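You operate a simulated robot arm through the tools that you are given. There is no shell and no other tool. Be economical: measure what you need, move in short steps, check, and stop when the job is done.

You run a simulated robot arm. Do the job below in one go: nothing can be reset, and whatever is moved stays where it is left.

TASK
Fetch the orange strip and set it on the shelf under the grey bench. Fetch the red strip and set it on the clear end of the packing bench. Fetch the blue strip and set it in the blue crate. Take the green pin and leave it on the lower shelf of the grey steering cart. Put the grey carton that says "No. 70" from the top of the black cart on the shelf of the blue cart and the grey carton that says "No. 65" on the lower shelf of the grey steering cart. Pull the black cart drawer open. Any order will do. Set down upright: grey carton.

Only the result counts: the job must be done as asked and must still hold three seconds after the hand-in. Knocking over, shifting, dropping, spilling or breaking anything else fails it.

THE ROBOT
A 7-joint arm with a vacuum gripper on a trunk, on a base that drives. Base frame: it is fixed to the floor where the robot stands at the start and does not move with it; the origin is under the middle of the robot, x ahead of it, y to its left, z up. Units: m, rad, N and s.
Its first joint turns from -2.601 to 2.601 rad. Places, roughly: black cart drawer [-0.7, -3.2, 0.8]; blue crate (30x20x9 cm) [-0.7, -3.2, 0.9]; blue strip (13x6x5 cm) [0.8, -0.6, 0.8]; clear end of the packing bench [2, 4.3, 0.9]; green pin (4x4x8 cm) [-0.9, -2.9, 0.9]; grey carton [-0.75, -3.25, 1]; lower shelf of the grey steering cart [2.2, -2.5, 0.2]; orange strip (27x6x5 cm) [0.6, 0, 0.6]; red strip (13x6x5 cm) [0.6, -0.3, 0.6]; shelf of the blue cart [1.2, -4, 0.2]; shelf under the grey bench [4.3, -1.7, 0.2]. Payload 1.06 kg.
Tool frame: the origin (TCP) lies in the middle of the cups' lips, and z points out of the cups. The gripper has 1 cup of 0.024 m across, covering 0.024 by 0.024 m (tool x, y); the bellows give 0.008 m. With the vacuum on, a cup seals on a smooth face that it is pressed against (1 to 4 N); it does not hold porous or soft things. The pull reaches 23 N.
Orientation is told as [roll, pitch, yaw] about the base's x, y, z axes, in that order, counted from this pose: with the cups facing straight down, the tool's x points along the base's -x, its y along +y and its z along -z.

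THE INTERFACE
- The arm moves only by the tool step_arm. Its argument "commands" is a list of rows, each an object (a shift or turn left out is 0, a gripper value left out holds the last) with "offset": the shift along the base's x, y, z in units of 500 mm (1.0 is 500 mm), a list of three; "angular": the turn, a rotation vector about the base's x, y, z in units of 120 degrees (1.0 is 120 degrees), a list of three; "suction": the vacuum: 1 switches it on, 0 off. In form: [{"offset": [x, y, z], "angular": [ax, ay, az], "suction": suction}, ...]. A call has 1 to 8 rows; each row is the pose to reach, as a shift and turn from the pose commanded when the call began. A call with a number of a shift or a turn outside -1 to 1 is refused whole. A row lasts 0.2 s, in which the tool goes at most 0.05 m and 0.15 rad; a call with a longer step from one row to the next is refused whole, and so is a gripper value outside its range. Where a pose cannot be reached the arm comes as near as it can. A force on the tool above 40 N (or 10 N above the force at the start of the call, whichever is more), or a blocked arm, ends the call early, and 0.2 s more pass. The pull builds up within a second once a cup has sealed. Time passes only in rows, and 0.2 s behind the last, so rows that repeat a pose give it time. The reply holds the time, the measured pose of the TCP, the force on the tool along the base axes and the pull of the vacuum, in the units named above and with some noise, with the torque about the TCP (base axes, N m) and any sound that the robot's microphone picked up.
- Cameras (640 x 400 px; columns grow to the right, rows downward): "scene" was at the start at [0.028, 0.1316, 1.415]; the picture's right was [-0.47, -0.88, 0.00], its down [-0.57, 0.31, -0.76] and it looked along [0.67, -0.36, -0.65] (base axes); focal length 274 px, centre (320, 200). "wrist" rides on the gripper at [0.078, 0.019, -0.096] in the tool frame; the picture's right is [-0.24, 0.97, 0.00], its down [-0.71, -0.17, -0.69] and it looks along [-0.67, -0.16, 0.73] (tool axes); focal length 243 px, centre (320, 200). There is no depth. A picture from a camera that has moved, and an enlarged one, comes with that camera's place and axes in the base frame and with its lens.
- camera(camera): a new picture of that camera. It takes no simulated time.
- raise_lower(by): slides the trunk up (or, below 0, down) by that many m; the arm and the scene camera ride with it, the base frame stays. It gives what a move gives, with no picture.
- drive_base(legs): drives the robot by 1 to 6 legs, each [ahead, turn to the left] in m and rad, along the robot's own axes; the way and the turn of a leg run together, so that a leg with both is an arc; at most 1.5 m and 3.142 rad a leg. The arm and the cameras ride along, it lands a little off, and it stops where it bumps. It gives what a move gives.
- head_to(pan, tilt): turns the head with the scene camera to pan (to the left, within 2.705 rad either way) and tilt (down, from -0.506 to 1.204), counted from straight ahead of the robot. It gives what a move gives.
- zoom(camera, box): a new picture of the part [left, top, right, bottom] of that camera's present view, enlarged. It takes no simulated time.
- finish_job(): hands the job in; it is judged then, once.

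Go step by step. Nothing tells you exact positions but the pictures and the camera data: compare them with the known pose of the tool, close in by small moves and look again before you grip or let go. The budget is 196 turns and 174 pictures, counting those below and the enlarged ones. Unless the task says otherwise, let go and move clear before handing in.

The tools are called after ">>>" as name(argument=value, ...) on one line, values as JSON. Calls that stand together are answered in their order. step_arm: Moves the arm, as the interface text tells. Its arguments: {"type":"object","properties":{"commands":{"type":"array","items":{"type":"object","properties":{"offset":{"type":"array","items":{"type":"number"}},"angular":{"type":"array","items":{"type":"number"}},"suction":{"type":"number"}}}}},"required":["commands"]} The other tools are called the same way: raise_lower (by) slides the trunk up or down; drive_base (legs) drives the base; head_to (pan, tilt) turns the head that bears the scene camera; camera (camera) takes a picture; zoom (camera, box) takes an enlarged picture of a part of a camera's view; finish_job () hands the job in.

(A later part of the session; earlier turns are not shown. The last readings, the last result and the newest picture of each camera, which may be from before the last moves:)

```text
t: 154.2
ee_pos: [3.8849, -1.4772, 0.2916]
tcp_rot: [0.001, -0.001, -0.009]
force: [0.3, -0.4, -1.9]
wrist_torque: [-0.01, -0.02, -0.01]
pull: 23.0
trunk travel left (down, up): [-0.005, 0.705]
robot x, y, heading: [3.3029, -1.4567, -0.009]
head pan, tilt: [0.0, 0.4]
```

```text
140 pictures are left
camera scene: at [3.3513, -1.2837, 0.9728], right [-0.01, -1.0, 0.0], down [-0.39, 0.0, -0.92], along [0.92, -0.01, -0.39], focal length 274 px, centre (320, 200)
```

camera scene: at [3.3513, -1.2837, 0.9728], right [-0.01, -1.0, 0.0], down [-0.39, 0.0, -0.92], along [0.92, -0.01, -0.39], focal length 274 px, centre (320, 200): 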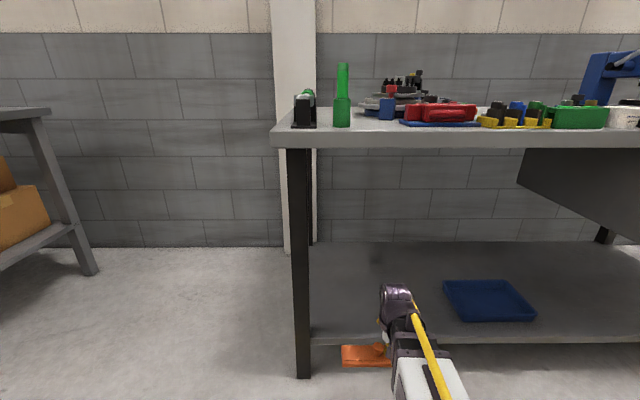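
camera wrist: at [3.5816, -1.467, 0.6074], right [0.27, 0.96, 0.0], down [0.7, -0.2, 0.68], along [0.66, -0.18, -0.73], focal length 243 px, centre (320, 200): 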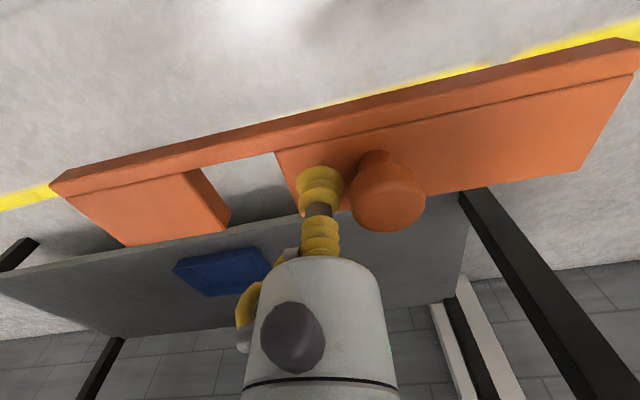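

The strip is above shelf level. I reach in to x ≈ 4.16.

>>> step_arm(commands=[{"offset": [0.09, 0, 0]}, {"offset": [0.18, 0, 0]}, {"offset": [0.27, 0, 0]}, {"offset": [0.36, 0, 0]}, {"offset": [0.45, 0, 0]}, {"offset": [0.54, 0, 0]}, {"offset": [0.54, 0, -0.04]}])

>>> camera(camera="wrist")

>>> camera(camera="scene")

```text
t: 155.8
ee_pos: [4.1542, -1.4768, 0.2717]
tcp_rot: [0.003, 0.0, -0.008]
force: [1.0, 0.2, -2.1]
wrist_torque: [0.02, -0.01, 0.0]
pull: 23.3
trunk travel left (down, up): [-0.005, 0.705]
robot x, y, heading: [3.3036, -1.456, -0.007]
head pan, tilt: [0.0, 0.4]
```

```text
139 pictures are left
camera wrist: at [4.0783, -1.4576, 0.3672], right [0.24, 0.97, 0.0], down [0.71, -0.18, 0.68], along [0.66, -0.17, -0.73], focal length 243 px, centre (320, 200)
```

wrist: 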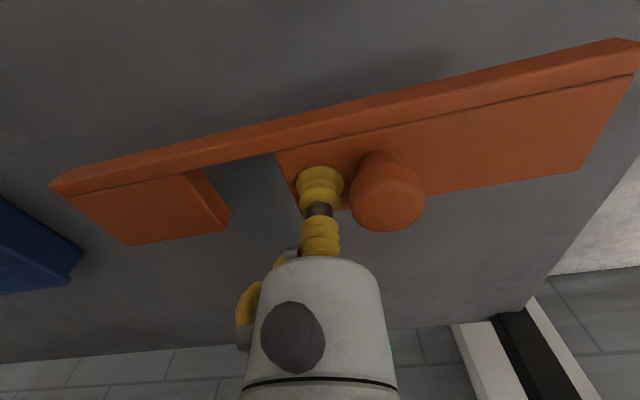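

```text
138 pictures are left
camera scene: at [3.3513, -1.2837, 0.9728], right [-0.01, -1.0, 0.0], down [-0.39, 0.0, -0.92], along [0.92, -0.01, -0.39], focal length 274 px, centre (320, 200)
```

scene: 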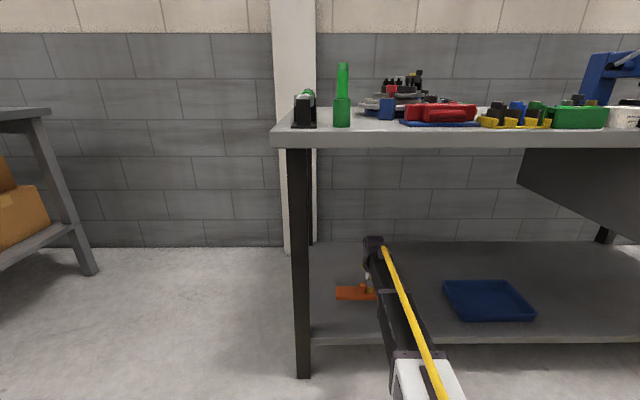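

The strip is inside over the shelf. I lower slowly to contact.

>>> step_arm(commands=[{"offset": [0, 0, -0.02]}, {"offset": [0, 0, -0.04]}, {"offset": [0, 0, -0.06]}, {"offset": [0, 0, -0.075]}, {"offset": [0, 0, -0.09]}, {"offset": [0, 0, -0.1]}])

>>> zoom(camera="scene", box=[290, 220, 450, 340])

```text
t: 157.2
ee_pos: [4.1553, -1.4784, 0.222]
tcp_rot: [0.001, 0.001, -0.008]
force: [0.0, -0.7, -2.0]
wrist_torque: [0.01, -0.04, -0.03]
pull: 22.8
trunk travel left (down, up): [-0.005, 0.705]
robot x, y, heading: [3.3013, -1.4524, -0.005]
head pan, tilt: [0.0, 0.4]
```

```text
3.33 times, centred on (370, 280) of scene
camera zoom: at [3.3513, -1.2837, 0.9728], right [-0.01, -1.0, 0.0], down [-0.39, 0.0, -0.92], along [0.92, -0.01, -0.39], focal length 913 px, centre (153, -67)
```

zoom: 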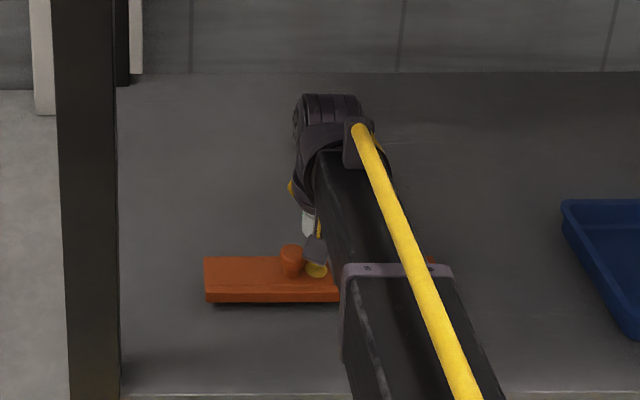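

Not yet down; there is still a small gap. I continue lowering.

>>> step_arm(commands=[{"offset": [0, 0, -0.01]}, {"offset": [0, 0, -0.02]}, {"offset": [0, 0, -0.03]}, {"offset": [0, 0, -0.04]}, {"offset": [0, 0, -0.05]}])

```text
t: 158.3
ee_pos: [4.1541, -1.4777, 0.1994]
tcp_rot: [0.001, -0.003, -0.009]
force: [4.2, 1.3, 20.2]
wrist_torque: [-0.01, 0.11, -0.12]
pull: 22.5
trunk travel left (down, up): [-0.005, 0.705]
robot x, y, heading: [3.3045, -1.4517, -0.01]
head pan, tilt: [0.0, 0.4]
```

Contact. I release, rise a little and pull the arm out.

>>> step_arm(commands=[{"offset": [0, 0, 0.008]}, {"offset": [0, 0, 0.008], "suction": 0}, {"offset": [0, 0, 0.008]}, {"offset": [0, 0, 0.008]}, {"offset": [0, 0, 0.02]}, {"offset": [0, 0, 0.08]}, {"offset": [0, 0, 0.16]}])

>>> step_arm(commands=[{"offset": [-0.09, 0, 0]}, {"offset": [-0.18, 0, 0]}, {"offset": [-0.27, 0, 0]}, {"offset": [-0.36, 0, 0]}, {"offset": [-0.45, 0, 0]}, {"offset": [-0.54, 0, 0]}])

>>> camera(camera="scene")

```text
t: 159.9
ee_pos: [4.1557, -1.4802, 0.2778]
tcp_rot: [0.003, -0.002, -0.01]
force: [0.1, 0.6, 0.1]
wrist_torque: [0.01, -0.02, 0.03]
pull: 0.1
trunk travel left (down, up): [-0.005, 0.705]
robot x, y, heading: [3.3051, -1.4547, -0.01]
head pan, tilt: [0.0, 0.4]
```

```text
t: 161.3
ee_pos: [3.8843, -1.4784, 0.2785]
tcp_rot: [0.0, -0.001, -0.008]
force: [-0.2, 0.6, 0.3]
wrist_torque: [0.03, 0.02, 0.03]
pull: 0.1
trunk travel left (down, up): [-0.005, 0.705]
robot x, y, heading: [3.3044, -1.4531, -0.007]
head pan, tilt: [0.0, 0.4]
```

```text
136 pictures are left
camera scene: at [3.3513, -1.2837, 0.9728], right [-0.01, -1.0, 0.0], down [-0.39, 0.0, -0.92], along [0.92, -0.01, -0.39], focal length 274 px, centre (320, 200)
```

scene: 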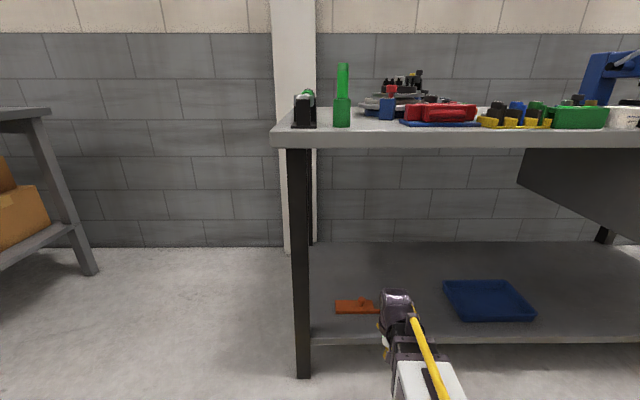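

The orange strip rests on the shelf. I back off, raise the trunk and look toward the steering cart and the south route.

>>> drive_base(legs=[[-0.25, 0]])

>>> raise_lower(by=0.6)

>>> head_to(pan=-2.0, tilt=0.5)

>>> camera(camera="scene")

>>> head_to(pan=-1.3, tilt=0.4)

>>> camera(camera="scene")

```text
t: 163.2
ee_pos: [3.6337, -1.4758, 0.2777]
tcp_rot: [0.001, 0.001, -0.007]
force: [0.5, 0.5, -1.3]
wrist_torque: [0.03, -0.03, 0.0]
pull: 0.0
trunk travel left (down, up): [-0.005, 0.705]
robot x, y, heading: [3.0482, -1.4542, -0.01]
head pan, tilt: [0.0, 0.4]
```

```text
refused: 0.6 is not a number from -0.4 to 0.4
```

```text
t: 165.1
ee_pos: [3.6327, -1.4746, 0.2764]
tcp_rot: [0.002, 0.001, -0.008]
force: [0.2, 0.4, -0.6]
wrist_torque: [0.01, 0.02, -0.01]
pull: 0.1
trunk travel left (down, up): [-0.005, 0.705]
robot x, y, heading: [3.0501, -1.4535, -0.009]
head pan, tilt: [-2.0, 0.499]
```

```text
135 pictures are left
camera scene: at [2.9681, -1.3632, 0.9637], right [-0.91, 0.42, 0.0], down [0.2, 0.43, -0.88], along [-0.37, -0.8, -0.48], focal length 274 px, centre (320, 200)
```

scene: 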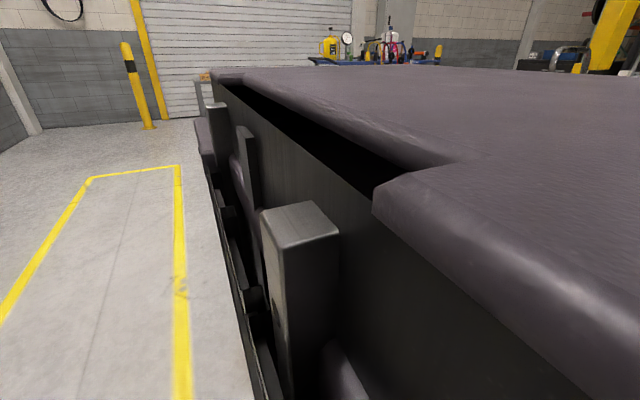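

```text
t: 166.2
ee_pos: [3.6326, -1.4752, 0.2767]
tcp_rot: [0.003, 0.0, -0.007]
force: [-0.4, 0.3, -0.9]
wrist_torque: [0.02, 0.02, 0.02]
pull: 0.1
trunk travel left (down, up): [-0.005, 0.705]
robot x, y, heading: [3.0548, -1.4537, -0.009]
head pan, tilt: [-1.3, 0.4]
```

```text
134 pictures are left
camera scene: at [3.0306, -1.3702, 0.9728], right [-0.97, -0.26, 0.0], down [-0.1, 0.38, -0.92], along [0.24, -0.89, -0.39], focal length 274 px, centre (320, 200)
```

scene: 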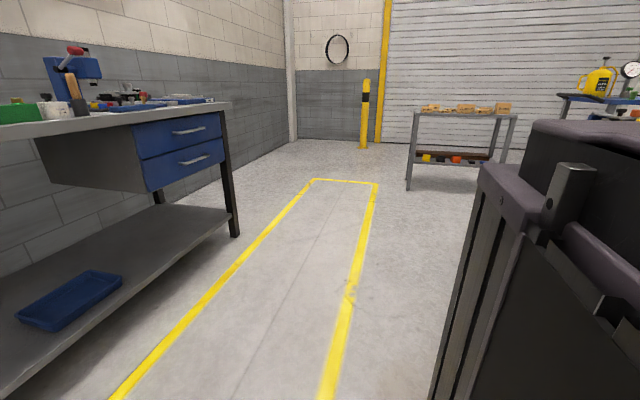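

The robot's own body hides the view while the trunk is down. I raise it and look again.

>>> raise_lower(by=0.4)

>>> raise_lower(by=0.2)

>>> head_to(pan=-1.9, tilt=0.6)

>>> camera(camera="scene")

>>> head_to(pan=-2.6, tilt=0.9)

>>> camera(camera="scene")

```text
t: 170.0
ee_pos: [3.6325, -1.4744, 0.677]
tcp_rot: [0.001, 0.0, -0.008]
force: [-1.1, 0.5, 0.4]
wrist_torque: [-0.01, 0.01, -0.01]
pull: 0.1
trunk travel left (down, up): [-0.405, 0.305]
robot x, y, heading: [3.0519, -1.4514, -0.007]
head pan, tilt: [-1.3, 0.4]
```

```text
t: 172.2
ee_pos: [3.634, -1.4747, 0.8774]
tcp_rot: [0.003, 0.0, -0.009]
force: [-0.4, 0.2, 0.1]
wrist_torque: [0.0, 0.01, 0.0]
pull: 0.1
trunk travel left (down, up): [-0.605, 0.105]
robot x, y, heading: [3.0511, -1.4543, -0.007]
head pan, tilt: [-1.3, 0.4]
```

```text
t: 173.2
ee_pos: [3.6319, -1.4744, 0.8767]
tcp_rot: [0.002, 0.001, -0.01]
force: [0.2, 0.1, 1.0]
wrist_torque: [0.02, 0.05, -0.02]
pull: 0.1
trunk travel left (down, up): [-0.605, 0.105]
robot x, y, heading: [3.0518, -1.4512, -0.009]
head pan, tilt: [-1.901, 0.6]
```

```text
133 pictures are left
camera scene: at [2.9774, -1.3641, 1.5546], right [-0.94, 0.33, 0.0], down [0.19, 0.53, -0.83], along [-0.27, -0.78, -0.56], focal length 274 px, centre (320, 200)
```

scene: 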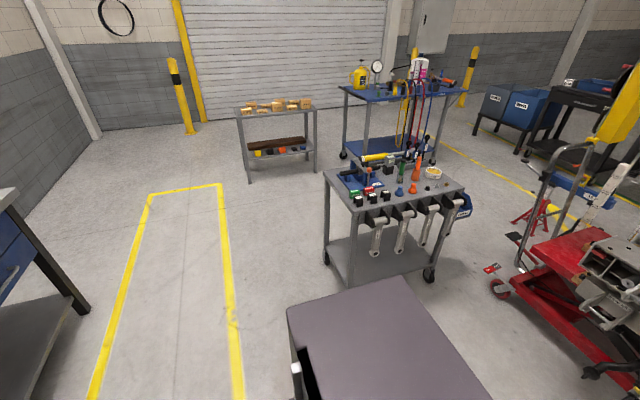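

```text
t: 174.2
ee_pos: [3.633, -1.4745, 0.8765]
tcp_rot: [0.001, -0.001, -0.008]
force: [0.3, -1.0, -0.5]
wrist_torque: [0.0, -0.01, 0.0]
pull: 0.0
trunk travel left (down, up): [-0.605, 0.105]
robot x, y, heading: [3.0524, -1.4553, -0.014]
head pan, tilt: [-2.601, 0.901]
```

```text
132 pictures are left
camera scene: at [2.9416, -1.3191, 1.5298], right [-0.51, 0.86, 0.0], down [0.67, 0.4, -0.62], along [-0.54, -0.32, -0.78], focal length 274 px, centre (320, 200)
```

scene: 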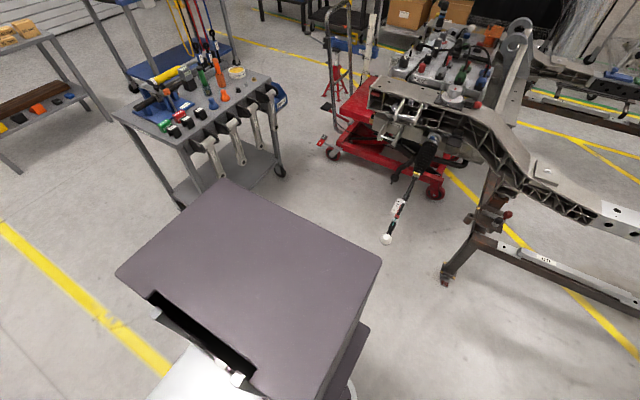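

Steering cart spans about x 1.9–2.5, y -2.2…-2.75, with tools hanging on its north side. I go back by the known northern passage to fetch the blue strip.

>>> drive_base(legs=[[0, 1.585], [1.43, 0], [1.43, 0], [0, 1.57]])

>>> head_to(pan=0.0, tilt=0.5)

```text
t: 195.6
ee_pos: [2.4913, 1.4151, 0.8778]
tcp_rot: [0.002, -0.001, 3.122]
force: [0.1, 0.0, 0.2]
wrist_torque: [0.01, 0.02, 0.01]
pull: 0.1
trunk travel left (down, up): [-0.605, 0.105]
robot x, y, heading: [3.0748, 1.3866, 3.124]
head pan, tilt: [-2.601, 0.901]
```

```text
t: 198.0
ee_pos: [2.4922, 1.4135, 0.8762]
tcp_rot: [0.002, 0.0, 3.122]
force: [-0.4, -0.5, 0.5]
wrist_torque: [0.01, 0.0, 0.03]
pull: 0.0
trunk travel left (down, up): [-0.605, 0.105]
robot x, y, heading: [3.0735, 1.3851, 3.125]
head pan, tilt: [0.0, 0.499]
```

>>> drive_base(legs=[[1.5, 0], [1.5, 0], [0, 1.587], [0.9, 0], [0.9, 0], [0, 1.571]])

>>> head_to(pan=-0.35, tilt=0.6)

>>> camera(camera="scene")

>>> camera(camera="wrist")

```text
t: 212.4
ee_pos: [-0.5115, 1.4606, 0.8761]
tcp_rot: [0.0, 0.015, 3.141]
force: [3.8, -0.2, 0.6]
wrist_torque: [0.06, 0.41, 0.03]
pull: 0.1
trunk travel left (down, up): [-0.605, 0.105]
robot x, y, heading: [0.0609, 1.4385, 3.142]
head pan, tilt: [0.0, 0.499]
stopped in leg 2: the force on the tool passed its limit at 51 N (the readings are from after the stop); the commanded pose is now the measured one
```

```text
t: 213.2
ee_pos: [-0.5117, 1.4594, 0.8775]
tcp_rot: [0.0, 0.015, 3.141]
force: [11.0, 0.2, -3.7]
wrist_torque: [-0.01, 0.71, 0.15]
pull: 0.1
trunk travel left (down, up): [-0.605, 0.105]
robot x, y, heading: [0.0616, 1.4404, 3.14]
head pan, tilt: [-0.351, 0.6]
```

```text
131 pictures are left
camera scene: at [0.0238, 1.3038, 1.5546], right [0.34, 0.94, 0.0], down [0.53, -0.19, -0.83], along [-0.78, 0.28, -0.56], focal length 274 px, centre (320, 200)
```

scene: 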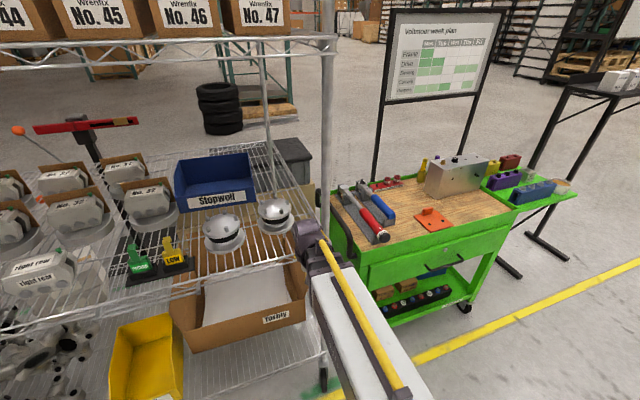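

```text
130 pictures are left
camera wrist: at [-0.4325, 1.4414, 0.9727], right [-0.24, -0.97, 0.0], down [-0.72, 0.17, 0.68], along [-0.66, 0.16, -0.74], focal length 243 px, centre (320, 200)
```

wrist: 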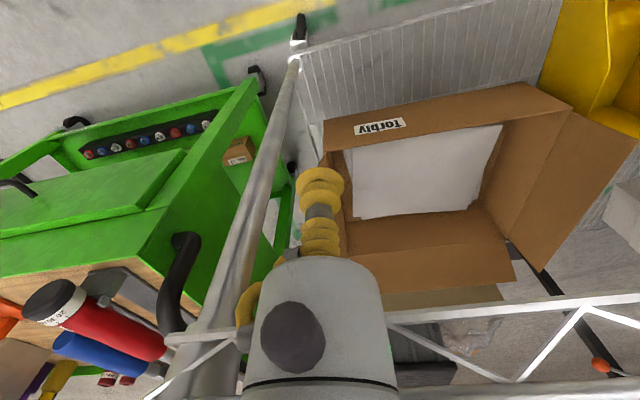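

I ran the tool into the rack; I back straight off before turning.

>>> drive_base(legs=[[-0.25, 0]])

>>> camera(camera="scene")

>>> camera(camera="wrist")

```text
t: 215.0
ee_pos: [-0.2651, 1.4631, 0.8754]
tcp_rot: [0.0, 0.014, 3.135]
force: [-0.2, 0.1, -0.5]
wrist_torque: [-0.01, -0.02, -0.05]
pull: 0.0
trunk travel left (down, up): [-0.605, 0.105]
robot x, y, heading: [0.3085, 1.4395, 3.134]
head pan, tilt: [-0.351, 0.6]
```

```text
129 pictures are left
camera scene: at [0.2688, 1.3029, 1.5546], right [0.35, 0.94, 0.0], down [0.53, -0.2, -0.83], along [-0.77, 0.29, -0.56], focal length 274 px, centre (320, 200)
```

scene: 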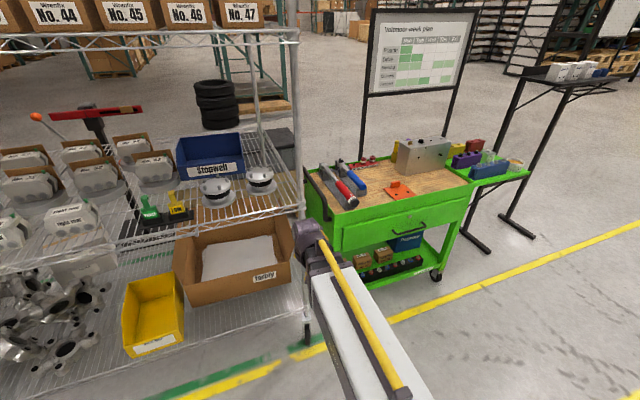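

```text
128 pictures are left
camera wrist: at [-0.1866, 1.4433, 0.9724], right [-0.24, -0.97, 0.0], down [-0.72, 0.18, 0.68], along [-0.65, 0.16, -0.74], focal length 243 px, centre (320, 200)
```

wrist: 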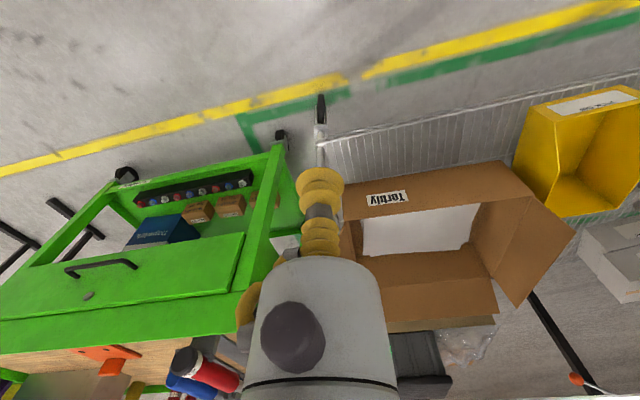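

Nothing on the rack appears disturbed. I continue via (0.05, 1.0) to (0.05, -0.35) and face the frame.

>>> drive_base(legs=[[0, 1.045], [0.51, 0], [0, 0.533], [1.35, 0], [0, 1.571]])

>>> head_to(pan=-0.35, tilt=0.6)

>>> camera(camera="scene")

>>> camera(camera="wrist")

```text
t: 232.2
ee_pos: [0.6448, -0.3855, 0.8755]
tcp_rot: [0.0, 0.015, -0.029]
force: [0.3, -0.7, -0.1]
wrist_torque: [-0.04, -0.02, 0.01]
pull: 0.1
trunk travel left (down, up): [-0.605, 0.105]
robot x, y, heading: [0.075, -0.3543, -0.029]
head pan, tilt: [-0.351, 0.6]
```

```text
t: 232.8
ee_pos: [0.6456, -0.3856, 0.876]
tcp_rot: [0.0, 0.014, -0.031]
force: [-0.7, -0.7, -0.3]
wrist_torque: [-0.02, -0.03, 0.02]
pull: 0.0
trunk travel left (down, up): [-0.605, 0.105]
robot x, y, heading: [0.0722, -0.352, -0.032]
head pan, tilt: [-0.351, 0.6]
```

```text
127 pictures are left
camera scene: at [0.113, -0.2107, 1.5546], right [-0.37, -0.93, 0.0], down [-0.52, 0.21, -0.83], along [0.77, -0.31, -0.56], focal length 274 px, centre (320, 200)
```

scene: 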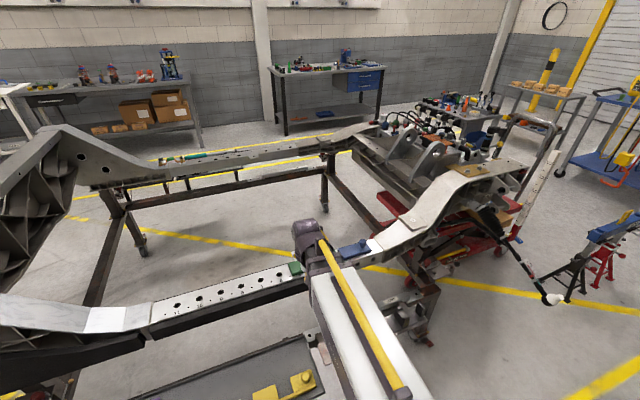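

```text
126 pictures are left
camera wrist: at [0.5701, -0.3648, 0.9724], right [0.26, 0.96, 0.0], down [0.71, -0.19, 0.68], along [0.65, -0.18, -0.74], focal length 243 px, centre (320, 200)
```

wrist: 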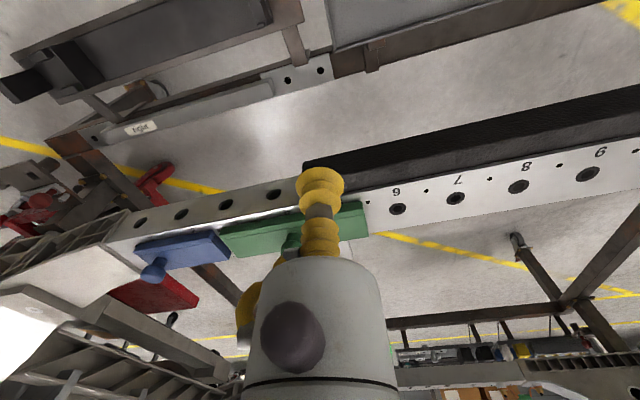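

The blue strip is on the rail near (0.81, -0.64, 0.76). I move the tool closer above it and look.

>>> step_arm(commands=[{"offset": [0, -0.05, 0.04]}, {"offset": [0.05, -0.12, 0.05]}, {"offset": [0.1, -0.19, 0.05]}, {"offset": [0.15, -0.26, 0.05]}, {"offset": [0.2, -0.33, 0.05]}, {"offset": [0.25, -0.4, 0.05]}, {"offset": [0.27, -0.46, 0.05]}])

>>> camera(camera="wrist")

>>> zoom(camera="scene", box=[260, 180, 460, 320])

```text
t: 234.4
ee_pos: [0.7796, -0.6181, 0.9022]
tcp_rot: [0.002, 0.015, -0.029]
force: [0.4, -0.3, 0.0]
wrist_torque: [-0.03, -0.04, 0.01]
pull: 0.1
trunk travel left (down, up): [-0.605, 0.105]
robot x, y, heading: [0.0741, -0.3517, -0.037]
head pan, tilt: [-0.351, 0.6]
```

```text
125 pictures are left
camera wrist: at [0.7041, -0.5961, 0.9989], right [0.26, 0.96, 0.0], down [0.71, -0.19, 0.68], along [0.65, -0.18, -0.74], focal length 243 px, centre (320, 200)
```

wrist: 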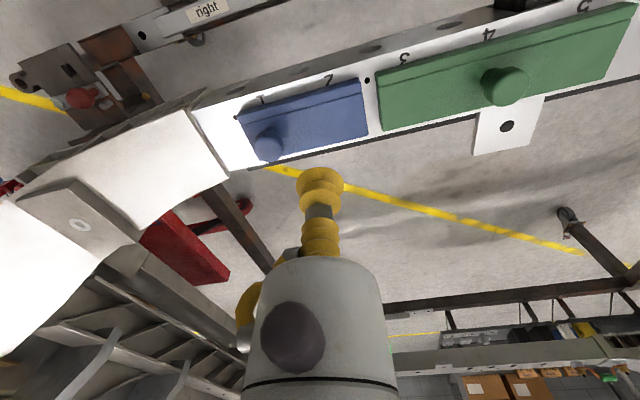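

```text
2.86 times, centred on (360, 250) of scene
camera zoom: at [0.1131, -0.2109, 1.5546], right [-0.37, -0.93, 0.0], down [-0.52, 0.21, -0.82], along [0.77, -0.31, -0.57], focal length 782 px, centre (206, 57)
```

zoom: 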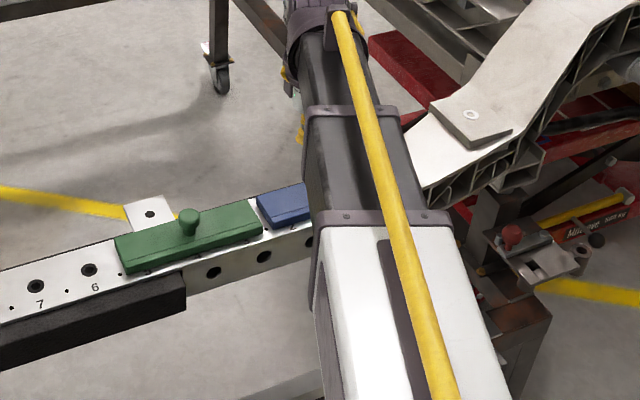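

The blue strip's top is near z 0.795, clear spot near (0.796, -0.622). I descend to just above it and check.

>>> step_arm(commands=[{"offset": [0.033, -0.008, -0.05], "angular": [0, -0.007, 0]}, {"offset": [0.033, -0.008, -0.11], "angular": [0, -0.007, 0]}, {"offset": [0.033, -0.008, -0.16], "angular": [0, -0.007, 0]}, {"offset": [0.033, -0.008, -0.16], "angular": [0, -0.007, 0]}])

>>> camera(camera="wrist")

```text
t: 235.4
ee_pos: [0.7966, -0.6216, 0.8208]
tcp_rot: [0.002, -0.002, -0.029]
force: [0.1, -0.1, -0.3]
wrist_torque: [-0.03, 0.01, -0.01]
pull: 0.1
trunk travel left (down, up): [-0.605, 0.105]
robot x, y, heading: [0.0748, -0.352, -0.032]
head pan, tilt: [-0.351, 0.6]
```

```text
123 pictures are left
camera wrist: at [0.7193, -0.5998, 0.916], right [0.26, 0.96, 0.0], down [0.7, -0.19, 0.69], along [0.66, -0.18, -0.73], focal length 243 px, centre (320, 200)
```

wrist: 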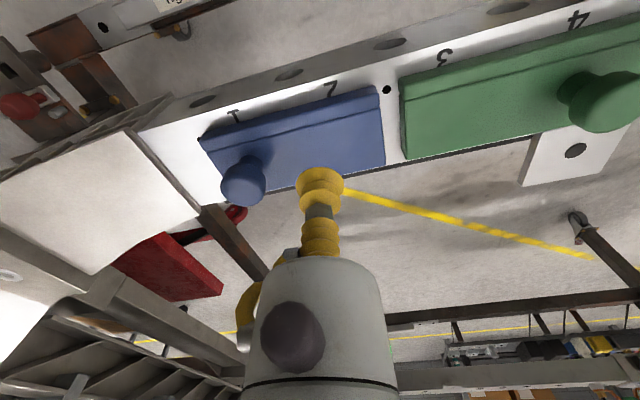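

The cup lies over the block, clear of the knob. I press down with suction.

>>> step_arm(commands=[{"offset": [-0.004, 0, -0.02], "suction": 1}, {"offset": [-0.004, 0, -0.04], "suction": 1}, {"offset": [-0.004, 0, -0.055], "suction": 1}, {"offset": [-0.004, 0, -0.07], "suction": 1}, {"offset": [-0.004, 0, -0.08], "suction": 1}, {"offset": [-0.004, 0, -0.09], "suction": 1}])

```text
t: 236.8
ee_pos: [0.7939, -0.62, 0.7773]
tcp_rot: [0.002, 0.0, -0.03]
force: [0.6, 0.4, -0.3]
wrist_torque: [0.02, 0.03, -0.02]
pull: 0.1
trunk travel left (down, up): [-0.605, 0.105]
robot x, y, heading: [0.074, -0.353, -0.028]
head pan, tilt: [-0.351, 0.6]
```

>>> step_arm(commands=[{"offset": [0, 0, -0.01]}, {"offset": [0, 0, -0.02]}, {"offset": [0, 0, -0.03]}, {"offset": [0, 0, -0.04]}])

>>> camera(camera="wrist")

```text
t: 237.8
ee_pos: [0.794, -0.6209, 0.7581]
tcp_rot: [0.0, -0.004, -0.031]
force: [4.0, -5.3, 21.5]
wrist_torque: [0.04, 0.04, 0.09]
pull: 23.0
trunk travel left (down, up): [-0.605, 0.105]
robot x, y, heading: [0.0685, -0.3549, -0.035]
head pan, tilt: [-0.351, 0.6]
```

```text
122 pictures are left
camera wrist: at [0.7174, -0.5986, 0.8532], right [0.27, 0.96, 0.0], down [0.7, -0.19, 0.69], along [0.66, -0.18, -0.73], focal length 243 px, centre (320, 200)
```

wrist: 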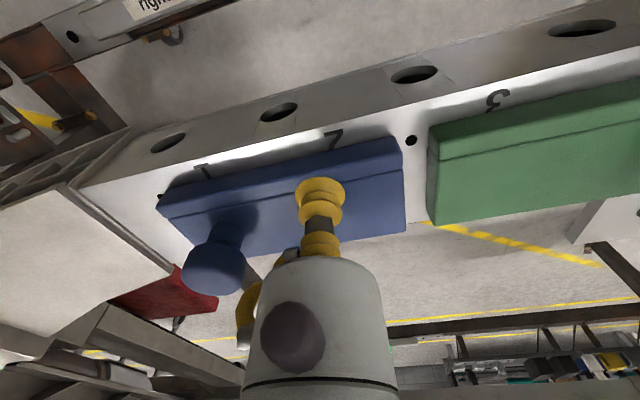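

Sealed. I lift straight up, then retract in front of the robot.

>>> step_arm(commands=[{"offset": [0, 0, 0.02]}, {"offset": [0, 0, 0.06]}, {"offset": [0, 0, 0.12]}, {"offset": [0, 0, 0.2]}, {"offset": [0, 0, 0.28]}, {"offset": [0, 0, 0.32]}])

>>> step_arm(commands=[{"offset": [-0.04, 0.07, 0.0]}, {"offset": [-0.08, 0.14, 0.0]}, {"offset": [-0.12, 0.21, 0.0]}, {"offset": [-0.16, 0.28, 0.0]}, {"offset": [-0.2, 0.35, 0.0]}, {"offset": [-0.24, 0.42, 0.0]}, {"offset": [-0.26, 0.48, 0.0]}, {"offset": [-0.28, 0.5, 0.0]}])

>>> camera(camera="wrist")

```text
t: 239.2
ee_pos: [0.7939, -0.6188, 0.9167]
tcp_rot: [0.002, 0.0, -0.029]
force: [-0.1, -1.0, -0.2]
wrist_torque: [0.01, 0.02, 0.03]
pull: 23.0
trunk travel left (down, up): [-0.605, 0.105]
robot x, y, heading: [0.0721, -0.3502, -0.03]
head pan, tilt: [-0.351, 0.6]
```

```text
t: 241.0
ee_pos: [0.6548, -0.3706, 0.9161]
tcp_rot: [0.002, -0.002, -0.033]
force: [-0.1, -0.2, -0.7]
wrist_torque: [0.02, 0.02, 0.05]
pull: 22.6
trunk travel left (down, up): [-0.605, 0.105]
robot x, y, heading: [0.0741, -0.35, -0.03]
head pan, tilt: [-0.351, 0.6]
```

```text
121 pictures are left
camera wrist: at [0.5785, -0.3487, 1.0109], right [0.27, 0.96, 0.0], down [0.7, -0.19, 0.69], along [0.66, -0.18, -0.73], focal length 243 px, centre (320, 200)
```

wrist: 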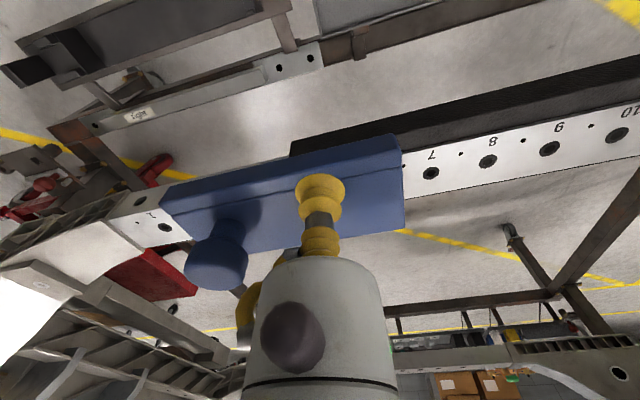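

The blue strip is held. I turn down the aisle toward the black cart, stopping midway to look.

>>> drive_base(legs=[[0, -1.56], [0.85, 0]])

>>> head_to(pan=0.0, tilt=0.55)

>>> camera(camera="scene")

>>> head_to(pan=-0.3, tilt=0.3)

>>> camera(camera="scene")

```text
t: 249.3
ee_pos: [0.1057, -1.7952, 0.9161]
tcp_rot: [0.002, -0.002, -1.542]
force: [-0.5, -0.3, -0.9]
wrist_torque: [0.02, -0.01, -0.01]
pull: 22.9
trunk travel left (down, up): [-0.605, 0.105]
robot x, y, heading: [0.0899, -1.2107, -1.545]
head pan, tilt: [-0.351, 0.6]
```

```text
t: 250.1
ee_pos: [0.1045, -1.7947, 0.9159]
tcp_rot: [0.002, -0.003, -1.541]
force: [0.0, -0.4, -1.6]
wrist_torque: [0.06, -0.04, 0.02]
pull: 22.7
trunk travel left (down, up): [-0.605, 0.105]
robot x, y, heading: [0.0901, -1.2123, -1.541]
head pan, tilt: [0.0, 0.55]
```

```text
120 pictures are left
camera scene: at [0.2598, -1.2497, 1.5591], right [-1.0, -0.03, 0.0], down [-0.01, 0.52, -0.85], along [0.02, -0.85, -0.52], focal length 274 px, centre (320, 200)
```

scene: 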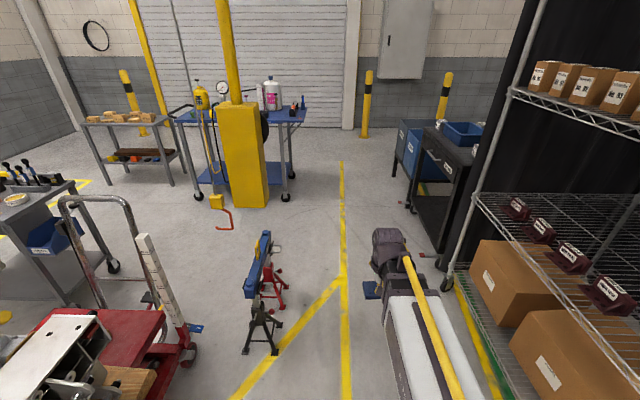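

```text
t: 250.9
ee_pos: [0.1051, -1.7949, 0.9165]
tcp_rot: [0.002, -0.003, -1.541]
force: [-0.2, 0.4, -1.5]
wrist_torque: [0.01, -0.01, 0.0]
pull: 23.4
trunk travel left (down, up): [-0.605, 0.105]
robot x, y, heading: [0.0923, -1.2141, -1.54]
head pan, tilt: [-0.3, 0.3]
```

```text
119 pictures are left
camera scene: at [0.2323, -1.2499, 1.582], right [-0.96, 0.27, 0.0], down [0.08, 0.29, -0.96], along [-0.26, -0.92, -0.3], focal length 274 px, centre (320, 200)
```

scene: 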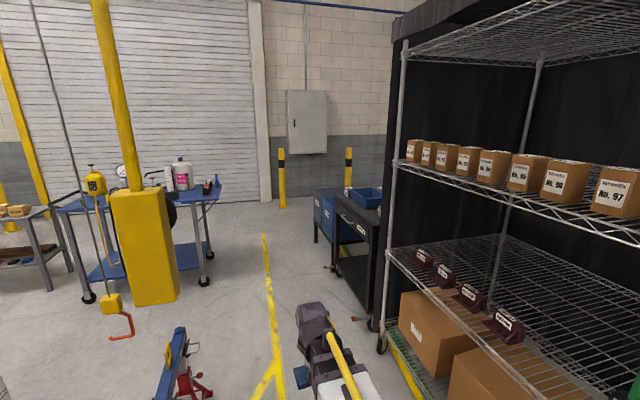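

The corridor is about 1 m wide (stands at x ≥ 0.5, rack to x ≈ -0.5). I drive down the middle to y ≈ -3.4, swing in steps, and end facing the black cart from x ≈ 0.25.

>>> drive_base(legs=[[0, -0.05], [1.1, 0], [1.09, 0], [0, -0.8], [-0.3, 0], [0, -0.75]])

>>> head_to(pan=0.0, tilt=0.6)

>>> camera(camera="scene")

>>> camera(camera="wrist")

```text
t: 267.9
ee_pos: [-0.3514, -3.2106, 0.9155]
tcp_rot: [0.001, -0.002, 3.135]
force: [-0.1, -0.7, -1.1]
wrist_torque: [0.0, -0.04, -0.01]
pull: 23.2
trunk travel left (down, up): [-0.605, 0.105]
robot x, y, heading: [0.2311, -3.2172, 3.134]
head pan, tilt: [-0.3, 0.3]
```

```text
t: 268.7
ee_pos: [-0.3519, -3.2113, 0.9153]
tcp_rot: [0.001, -0.001, 3.136]
force: [-0.3, 0.2, -1.4]
wrist_torque: [-0.01, -0.07, -0.05]
pull: 23.5
trunk travel left (down, up): [-0.605, 0.105]
robot x, y, heading: [0.2358, -3.2162, 3.138]
head pan, tilt: [0.0, 0.6]
```

```text
118 pictures are left
camera scene: at [0.1859, -3.3844, 1.5546], right [0.01, 1.0, 0.0], down [0.56, -0.01, -0.83], along [-0.83, 0.01, -0.56], focal length 274 px, centre (320, 200)
```

scene: 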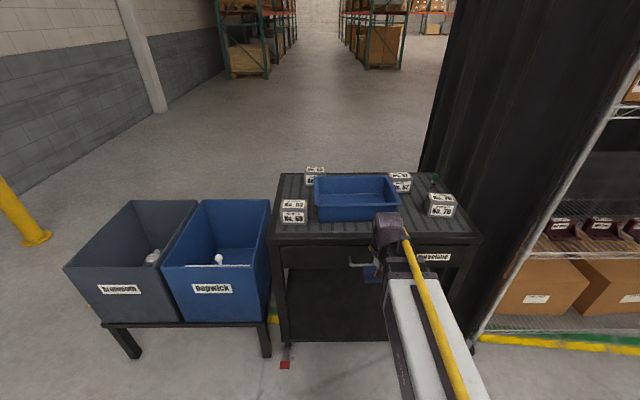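

```text
117 pictures are left
camera wrist: at [-0.2721, -3.2293, 1.0109], right [-0.24, -0.97, 0.0], down [-0.71, 0.18, 0.69], along [-0.67, 0.17, -0.73], focal length 243 px, centre (320, 200)
```

wrist: 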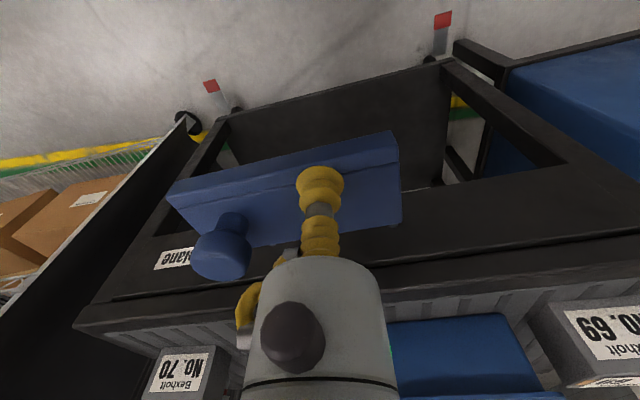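

I face the black cart: crate in the middle, grey cartons around it. I zoom in to read them.

>>> zoom(camera="scene", box=[260, 150, 480, 280])

>>> zoom(camera="scene", box=[375, 160, 465, 220])

>>> zoom(camera="scene", box=[270, 160, 360, 230])

```text
2.91 times, centred on (370, 215) of scene
camera zoom: at [0.1859, -3.3844, 1.5546], right [0.01, 1.0, 0.0], down [0.56, -0.01, -0.83], along [-0.83, 0.01, -0.56], focal length 796 px, centre (174, 156)
```

zoom: 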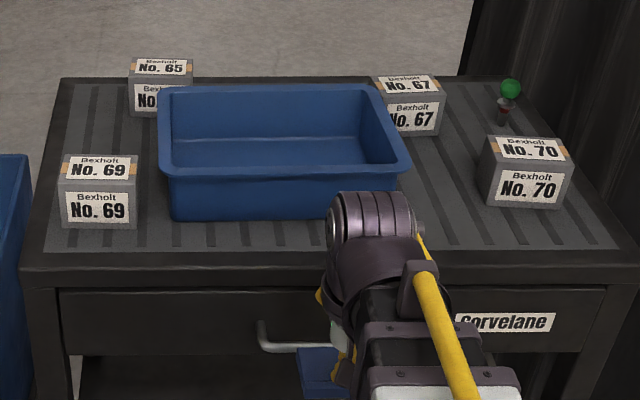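

```text
6.67 times, centred on (420, 190) of scene
camera zoom: at [0.1859, -3.3844, 1.5546], right [0.01, 1.0, 0.0], down [0.56, -0.01, -0.83], along [-0.83, 0.01, -0.56], focal length 1825 px, centre (-347, 267)
```

zoom: 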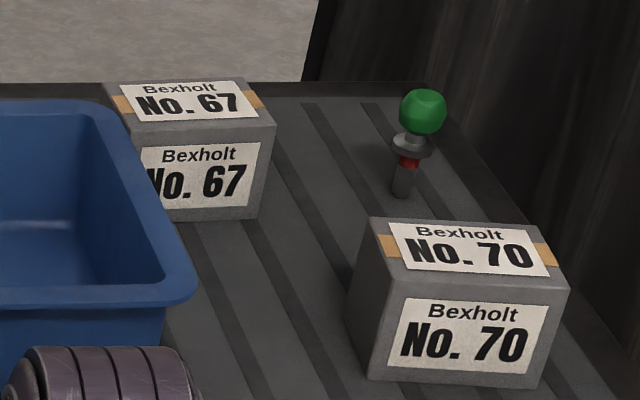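

```text
5.71 times, centred on (315, 195) of scene
camera zoom: at [0.1859, -3.3844, 1.5546], right [0.01, 1.0, 0.0], down [0.56, -0.01, -0.83], along [-0.83, 0.01, -0.56], focal length 1565 px, centre (349, 229)
```

zoom: 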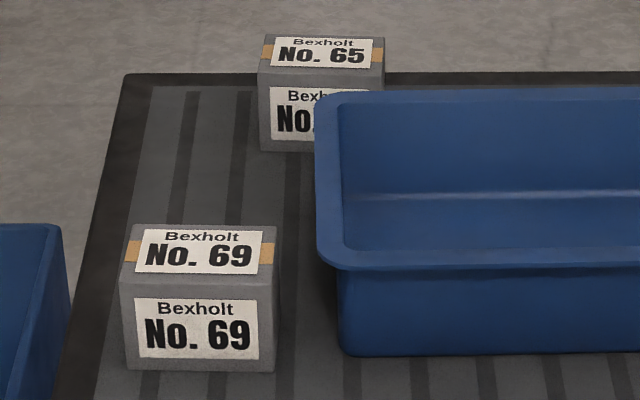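

Cartons No. 65 (back left) and No. 70 (front right) and the green pin (back right) are clear. The crate is centred near (-0.70, -3.235) with its rim at z ≈ 1.0. I raise the strip well above the rim and approach.

>>> raise_lower(by=0.1)

>>> step_arm(commands=[{"offset": [-0.02, 0, 0.08]}, {"offset": [-0.04, 0, 0.15]}])

>>> drive_base(legs=[[0.12, 0]])

>>> camera(camera="wrist")

```text
t: 270.0
ee_pos: [-0.3521, -3.2097, 1.016]
tcp_rot: [0.002, -0.002, 3.133]
force: [0.4, -0.7, -1.0]
wrist_torque: [-0.04, -0.03, -0.06]
pull: 23.1
trunk travel left (down, up): [-0.705, 0.005]
robot x, y, heading: [0.2305, -3.2163, 3.132]
head pan, tilt: [0.0, 0.6]
```

```text
t: 270.6
ee_pos: [-0.371, -3.209, 1.0926]
tcp_rot: [0.002, 0.0, 3.134]
force: [0.3, 0.5, -0.5]
wrist_torque: [0.03, -0.04, 0.02]
pull: 23.1
trunk travel left (down, up): [-0.705, 0.005]
robot x, y, heading: [0.2297, -3.2143, 3.131]
head pan, tilt: [0.0, 0.6]
```

```text
t: 271.9
ee_pos: [-0.4925, -3.2089, 1.0917]
tcp_rot: [0.003, 0.002, 3.134]
force: [-0.4, 0.4, -1.6]
wrist_torque: [-0.01, -0.03, -0.01]
pull: 22.9
trunk travel left (down, up): [-0.705, 0.005]
robot x, y, heading: [0.1087, -3.2147, 3.131]
head pan, tilt: [0.0, 0.6]
```

```text
113 pictures are left
camera wrist: at [-0.4138, -3.2274, 1.1868], right [-0.24, -0.97, 0.0], down [-0.71, 0.18, 0.69], along [-0.67, 0.16, -0.73], focal length 243 px, centre (320, 200)
```

wrist: 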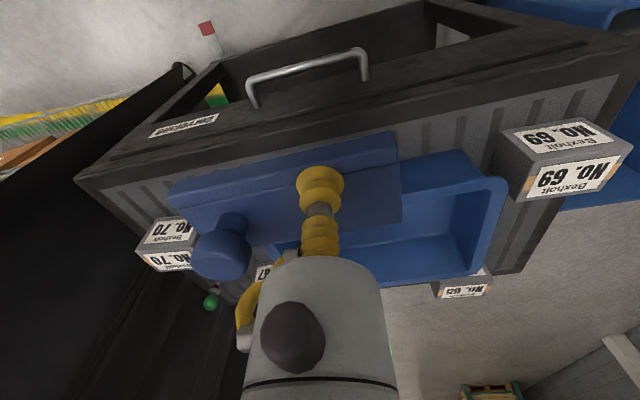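

>>> step_arm(commands=[{"offset": [-0.09, -0.02, 0]}, {"offset": [-0.18, -0.044, 0]}, {"offset": [-0.27, -0.044, 0]}, {"offset": [-0.36, -0.044, 0]}, {"offset": [-0.405, -0.044, 0]}, {"offset": [-0.405, -0.044, 0]}])

>>> camera(camera="wrist")

>>> zoom(camera="scene", box=[260, 150, 480, 280])

```text
t: 273.3
ee_pos: [-0.6944, -3.2326, 1.0929]
tcp_rot: [0.002, 0.0, 3.135]
force: [1.1, -1.1, -0.8]
wrist_torque: [-0.01, -0.05, -0.03]
pull: 22.9
trunk travel left (down, up): [-0.705, 0.005]
robot x, y, heading: [0.1108, -3.2155, 3.135]
head pan, tilt: [0.0, 0.6]
```

```text
112 pictures are left
camera wrist: at [-0.6157, -3.2508, 1.187], right [-0.24, -0.97, 0.0], down [-0.71, 0.18, 0.69], along [-0.67, 0.16, -0.73], focal length 243 px, centre (320, 200)
```

wrist: 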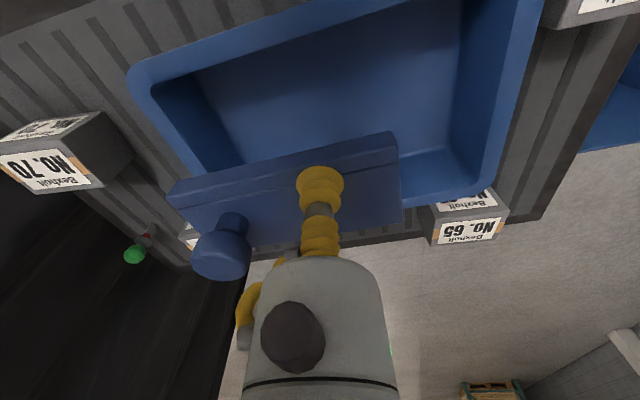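

```text
2.91 times, centred on (370, 215) of scene
camera zoom: at [0.0636, -3.3834, 1.6546], right [0.01, 1.0, 0.0], down [0.56, 0.0, -0.83], along [-0.83, 0.01, -0.56], focal length 796 px, centre (174, 156)
```

zoom: 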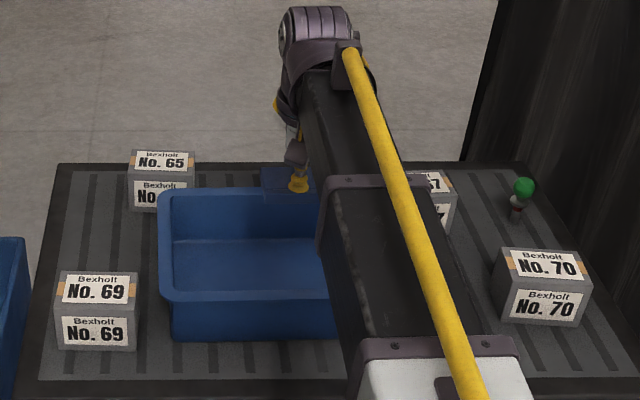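

The crate centre is nearer (-0.725, -3.24). I adjust and lower into it.

>>> step_arm(commands=[{"offset": [-0.06, -0.022, 0]}, {"offset": [-0.06, -0.022, -0.06]}, {"offset": [-0.06, -0.022, -0.12]}, {"offset": [-0.06, -0.022, -0.17]}, {"offset": [-0.06, -0.022, -0.21]}, {"offset": [-0.06, -0.022, -0.24]}])

>>> camera(camera="wrist")

```text
t: 274.7
ee_pos: [-0.7236, -3.2413, 0.971]
tcp_rot: [0.004, -0.003, 3.137]
force: [0.3, 0.2, -0.2]
wrist_torque: [-0.02, -0.03, -0.04]
pull: 23.4
trunk travel left (down, up): [-0.705, 0.005]
robot x, y, heading: [0.1111, -3.2147, 3.13]
head pan, tilt: [0.0, 0.6]
```

```text
110 pictures are left
camera wrist: at [-0.6455, -3.2596, 1.0668], right [-0.24, -0.97, 0.0], down [-0.71, 0.18, 0.69], along [-0.67, 0.16, -0.73], focal length 243 px, centre (320, 200)
```

wrist: 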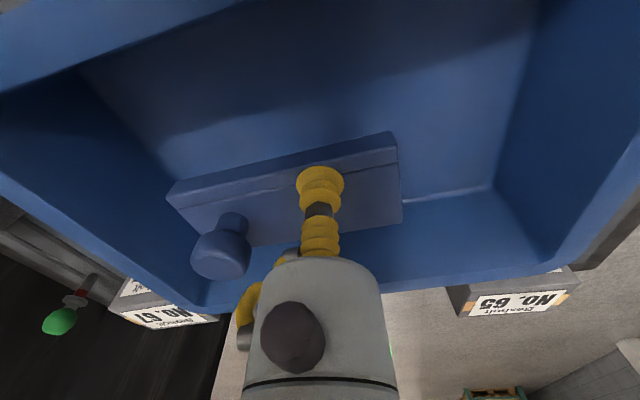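

>>> step_arm(commands=[{"offset": [0.02, 0, -0.02]}, {"offset": [0.02, 0, -0.035]}, {"offset": [0.02, 0, -0.045]}, {"offset": [0.02, 0, -0.055]}, {"offset": [0.02, 0, -0.065]}, {"offset": [0.02, 0, -0.075]}])

>>> camera(camera="wrist")

```text
t: 276.1
ee_pos: [-0.7163, -3.2415, 0.9343]
tcp_rot: [0.003, -0.003, 3.134]
force: [0.4, 1.0, -0.9]
wrist_torque: [-0.05, -0.02, -0.04]
pull: 22.3
trunk travel left (down, up): [-0.705, 0.005]
robot x, y, heading: [0.1079, -3.2119, 3.133]
head pan, tilt: [0.0, 0.6]
```

```text
109 pictures are left
camera wrist: at [-0.6365, -3.2603, 1.0294], right [-0.24, -0.97, 0.0], down [-0.71, 0.18, 0.69], along [-0.67, 0.16, -0.73], focal length 243 px, centre (320, 200)
```

wrist: 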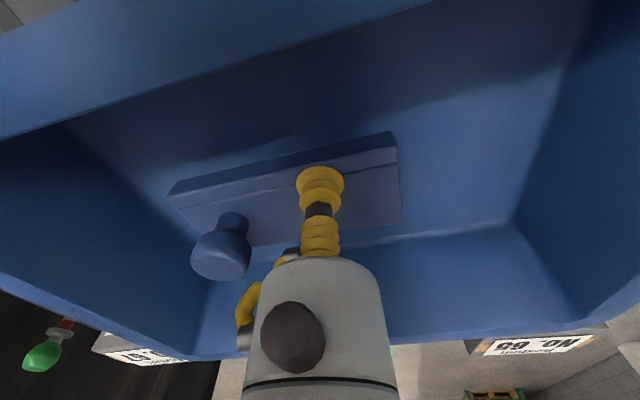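

>>> step_arm(commands=[{"offset": [0, 0, -0.01]}, {"offset": [0, 0, -0.02]}, {"offset": [0, 0, -0.03]}, {"offset": [0, 0, -0.04]}])

```text
t: 277.1
ee_pos: [-0.716, -3.2409, 0.9144]
tcp_rot: [0.0, -0.001, 3.134]
force: [1.5, 0.7, -0.8]
wrist_torque: [-0.03, -0.02, -0.02]
pull: 23.0
trunk travel left (down, up): [-0.705, 0.005]
robot x, y, heading: [0.1094, -3.2169, 3.136]
head pan, tilt: [0.0, 0.6]
```

>>> step_arm(commands=[{"offset": [0, 0, -0.01]}, {"offset": [0, 0, -0.02]}, {"offset": [0, 0, -0.03]}])

>>> camera(camera="wrist")

```text
t: 277.9
ee_pos: [-0.7169, -3.2415, 0.8998]
tcp_rot: [0.002, -0.001, 3.134]
force: [-0.7, -0.7, 7.1]
wrist_torque: [0.06, -0.02, -0.01]
pull: 22.9
trunk travel left (down, up): [-0.705, 0.005]
robot x, y, heading: [0.1079, -3.2143, 3.137]
head pan, tilt: [0.0, 0.6]
```

```text
108 pictures are left
camera wrist: at [-0.6363, -3.2605, 0.9956], right [-0.24, -0.97, 0.0], down [-0.71, 0.18, 0.69], along [-0.67, 0.16, -0.73], focal length 243 px, centre (320, 200)
```

wrist: 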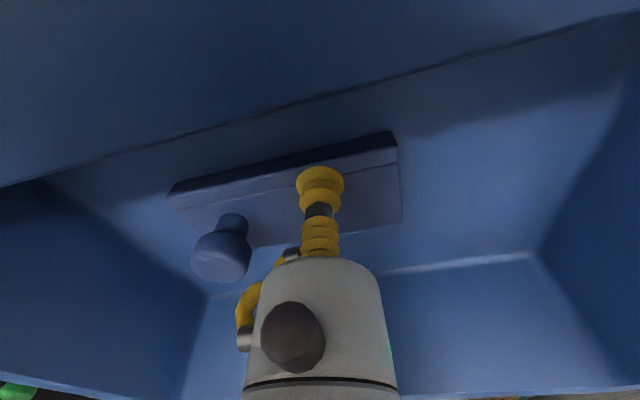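

Contact (7 N). I release and rise clear of the crate.

>>> step_arm(commands=[{"offset": [0, 0, 0.0], "suction": 0}, {"offset": [0, 0, 0.004]}, {"offset": [0, 0, 0.006]}, {"offset": [0, 0, 0.02]}, {"offset": [0, 0, 0.1]}, {"offset": [0, 0, 0.18]}, {"offset": [0, 0, 0.27]}, {"offset": [0, 0, 0.36]}])

>>> camera(camera="wrist")

```text
t: 279.7
ee_pos: [-0.715, -3.2394, 1.0787]
tcp_rot: [0.002, -0.001, 3.135]
force: [0.3, -0.5, 0.3]
wrist_torque: [0.03, 0.0, 0.02]
pull: 0.0
trunk travel left (down, up): [-0.705, 0.005]
robot x, y, heading: [0.1105, -3.2182, 3.131]
head pan, tilt: [0.0, 0.6]
```

```text
107 pictures are left
camera wrist: at [-0.6347, -3.2584, 1.1738], right [-0.24, -0.97, 0.0], down [-0.71, 0.18, 0.69], along [-0.67, 0.16, -0.73], focal length 243 px, centre (320, 200)
```

wrist: 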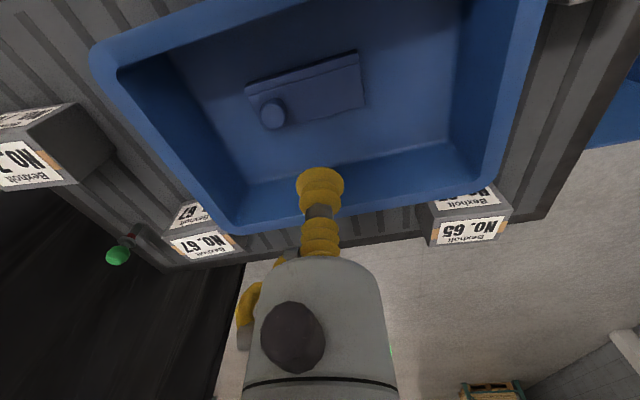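

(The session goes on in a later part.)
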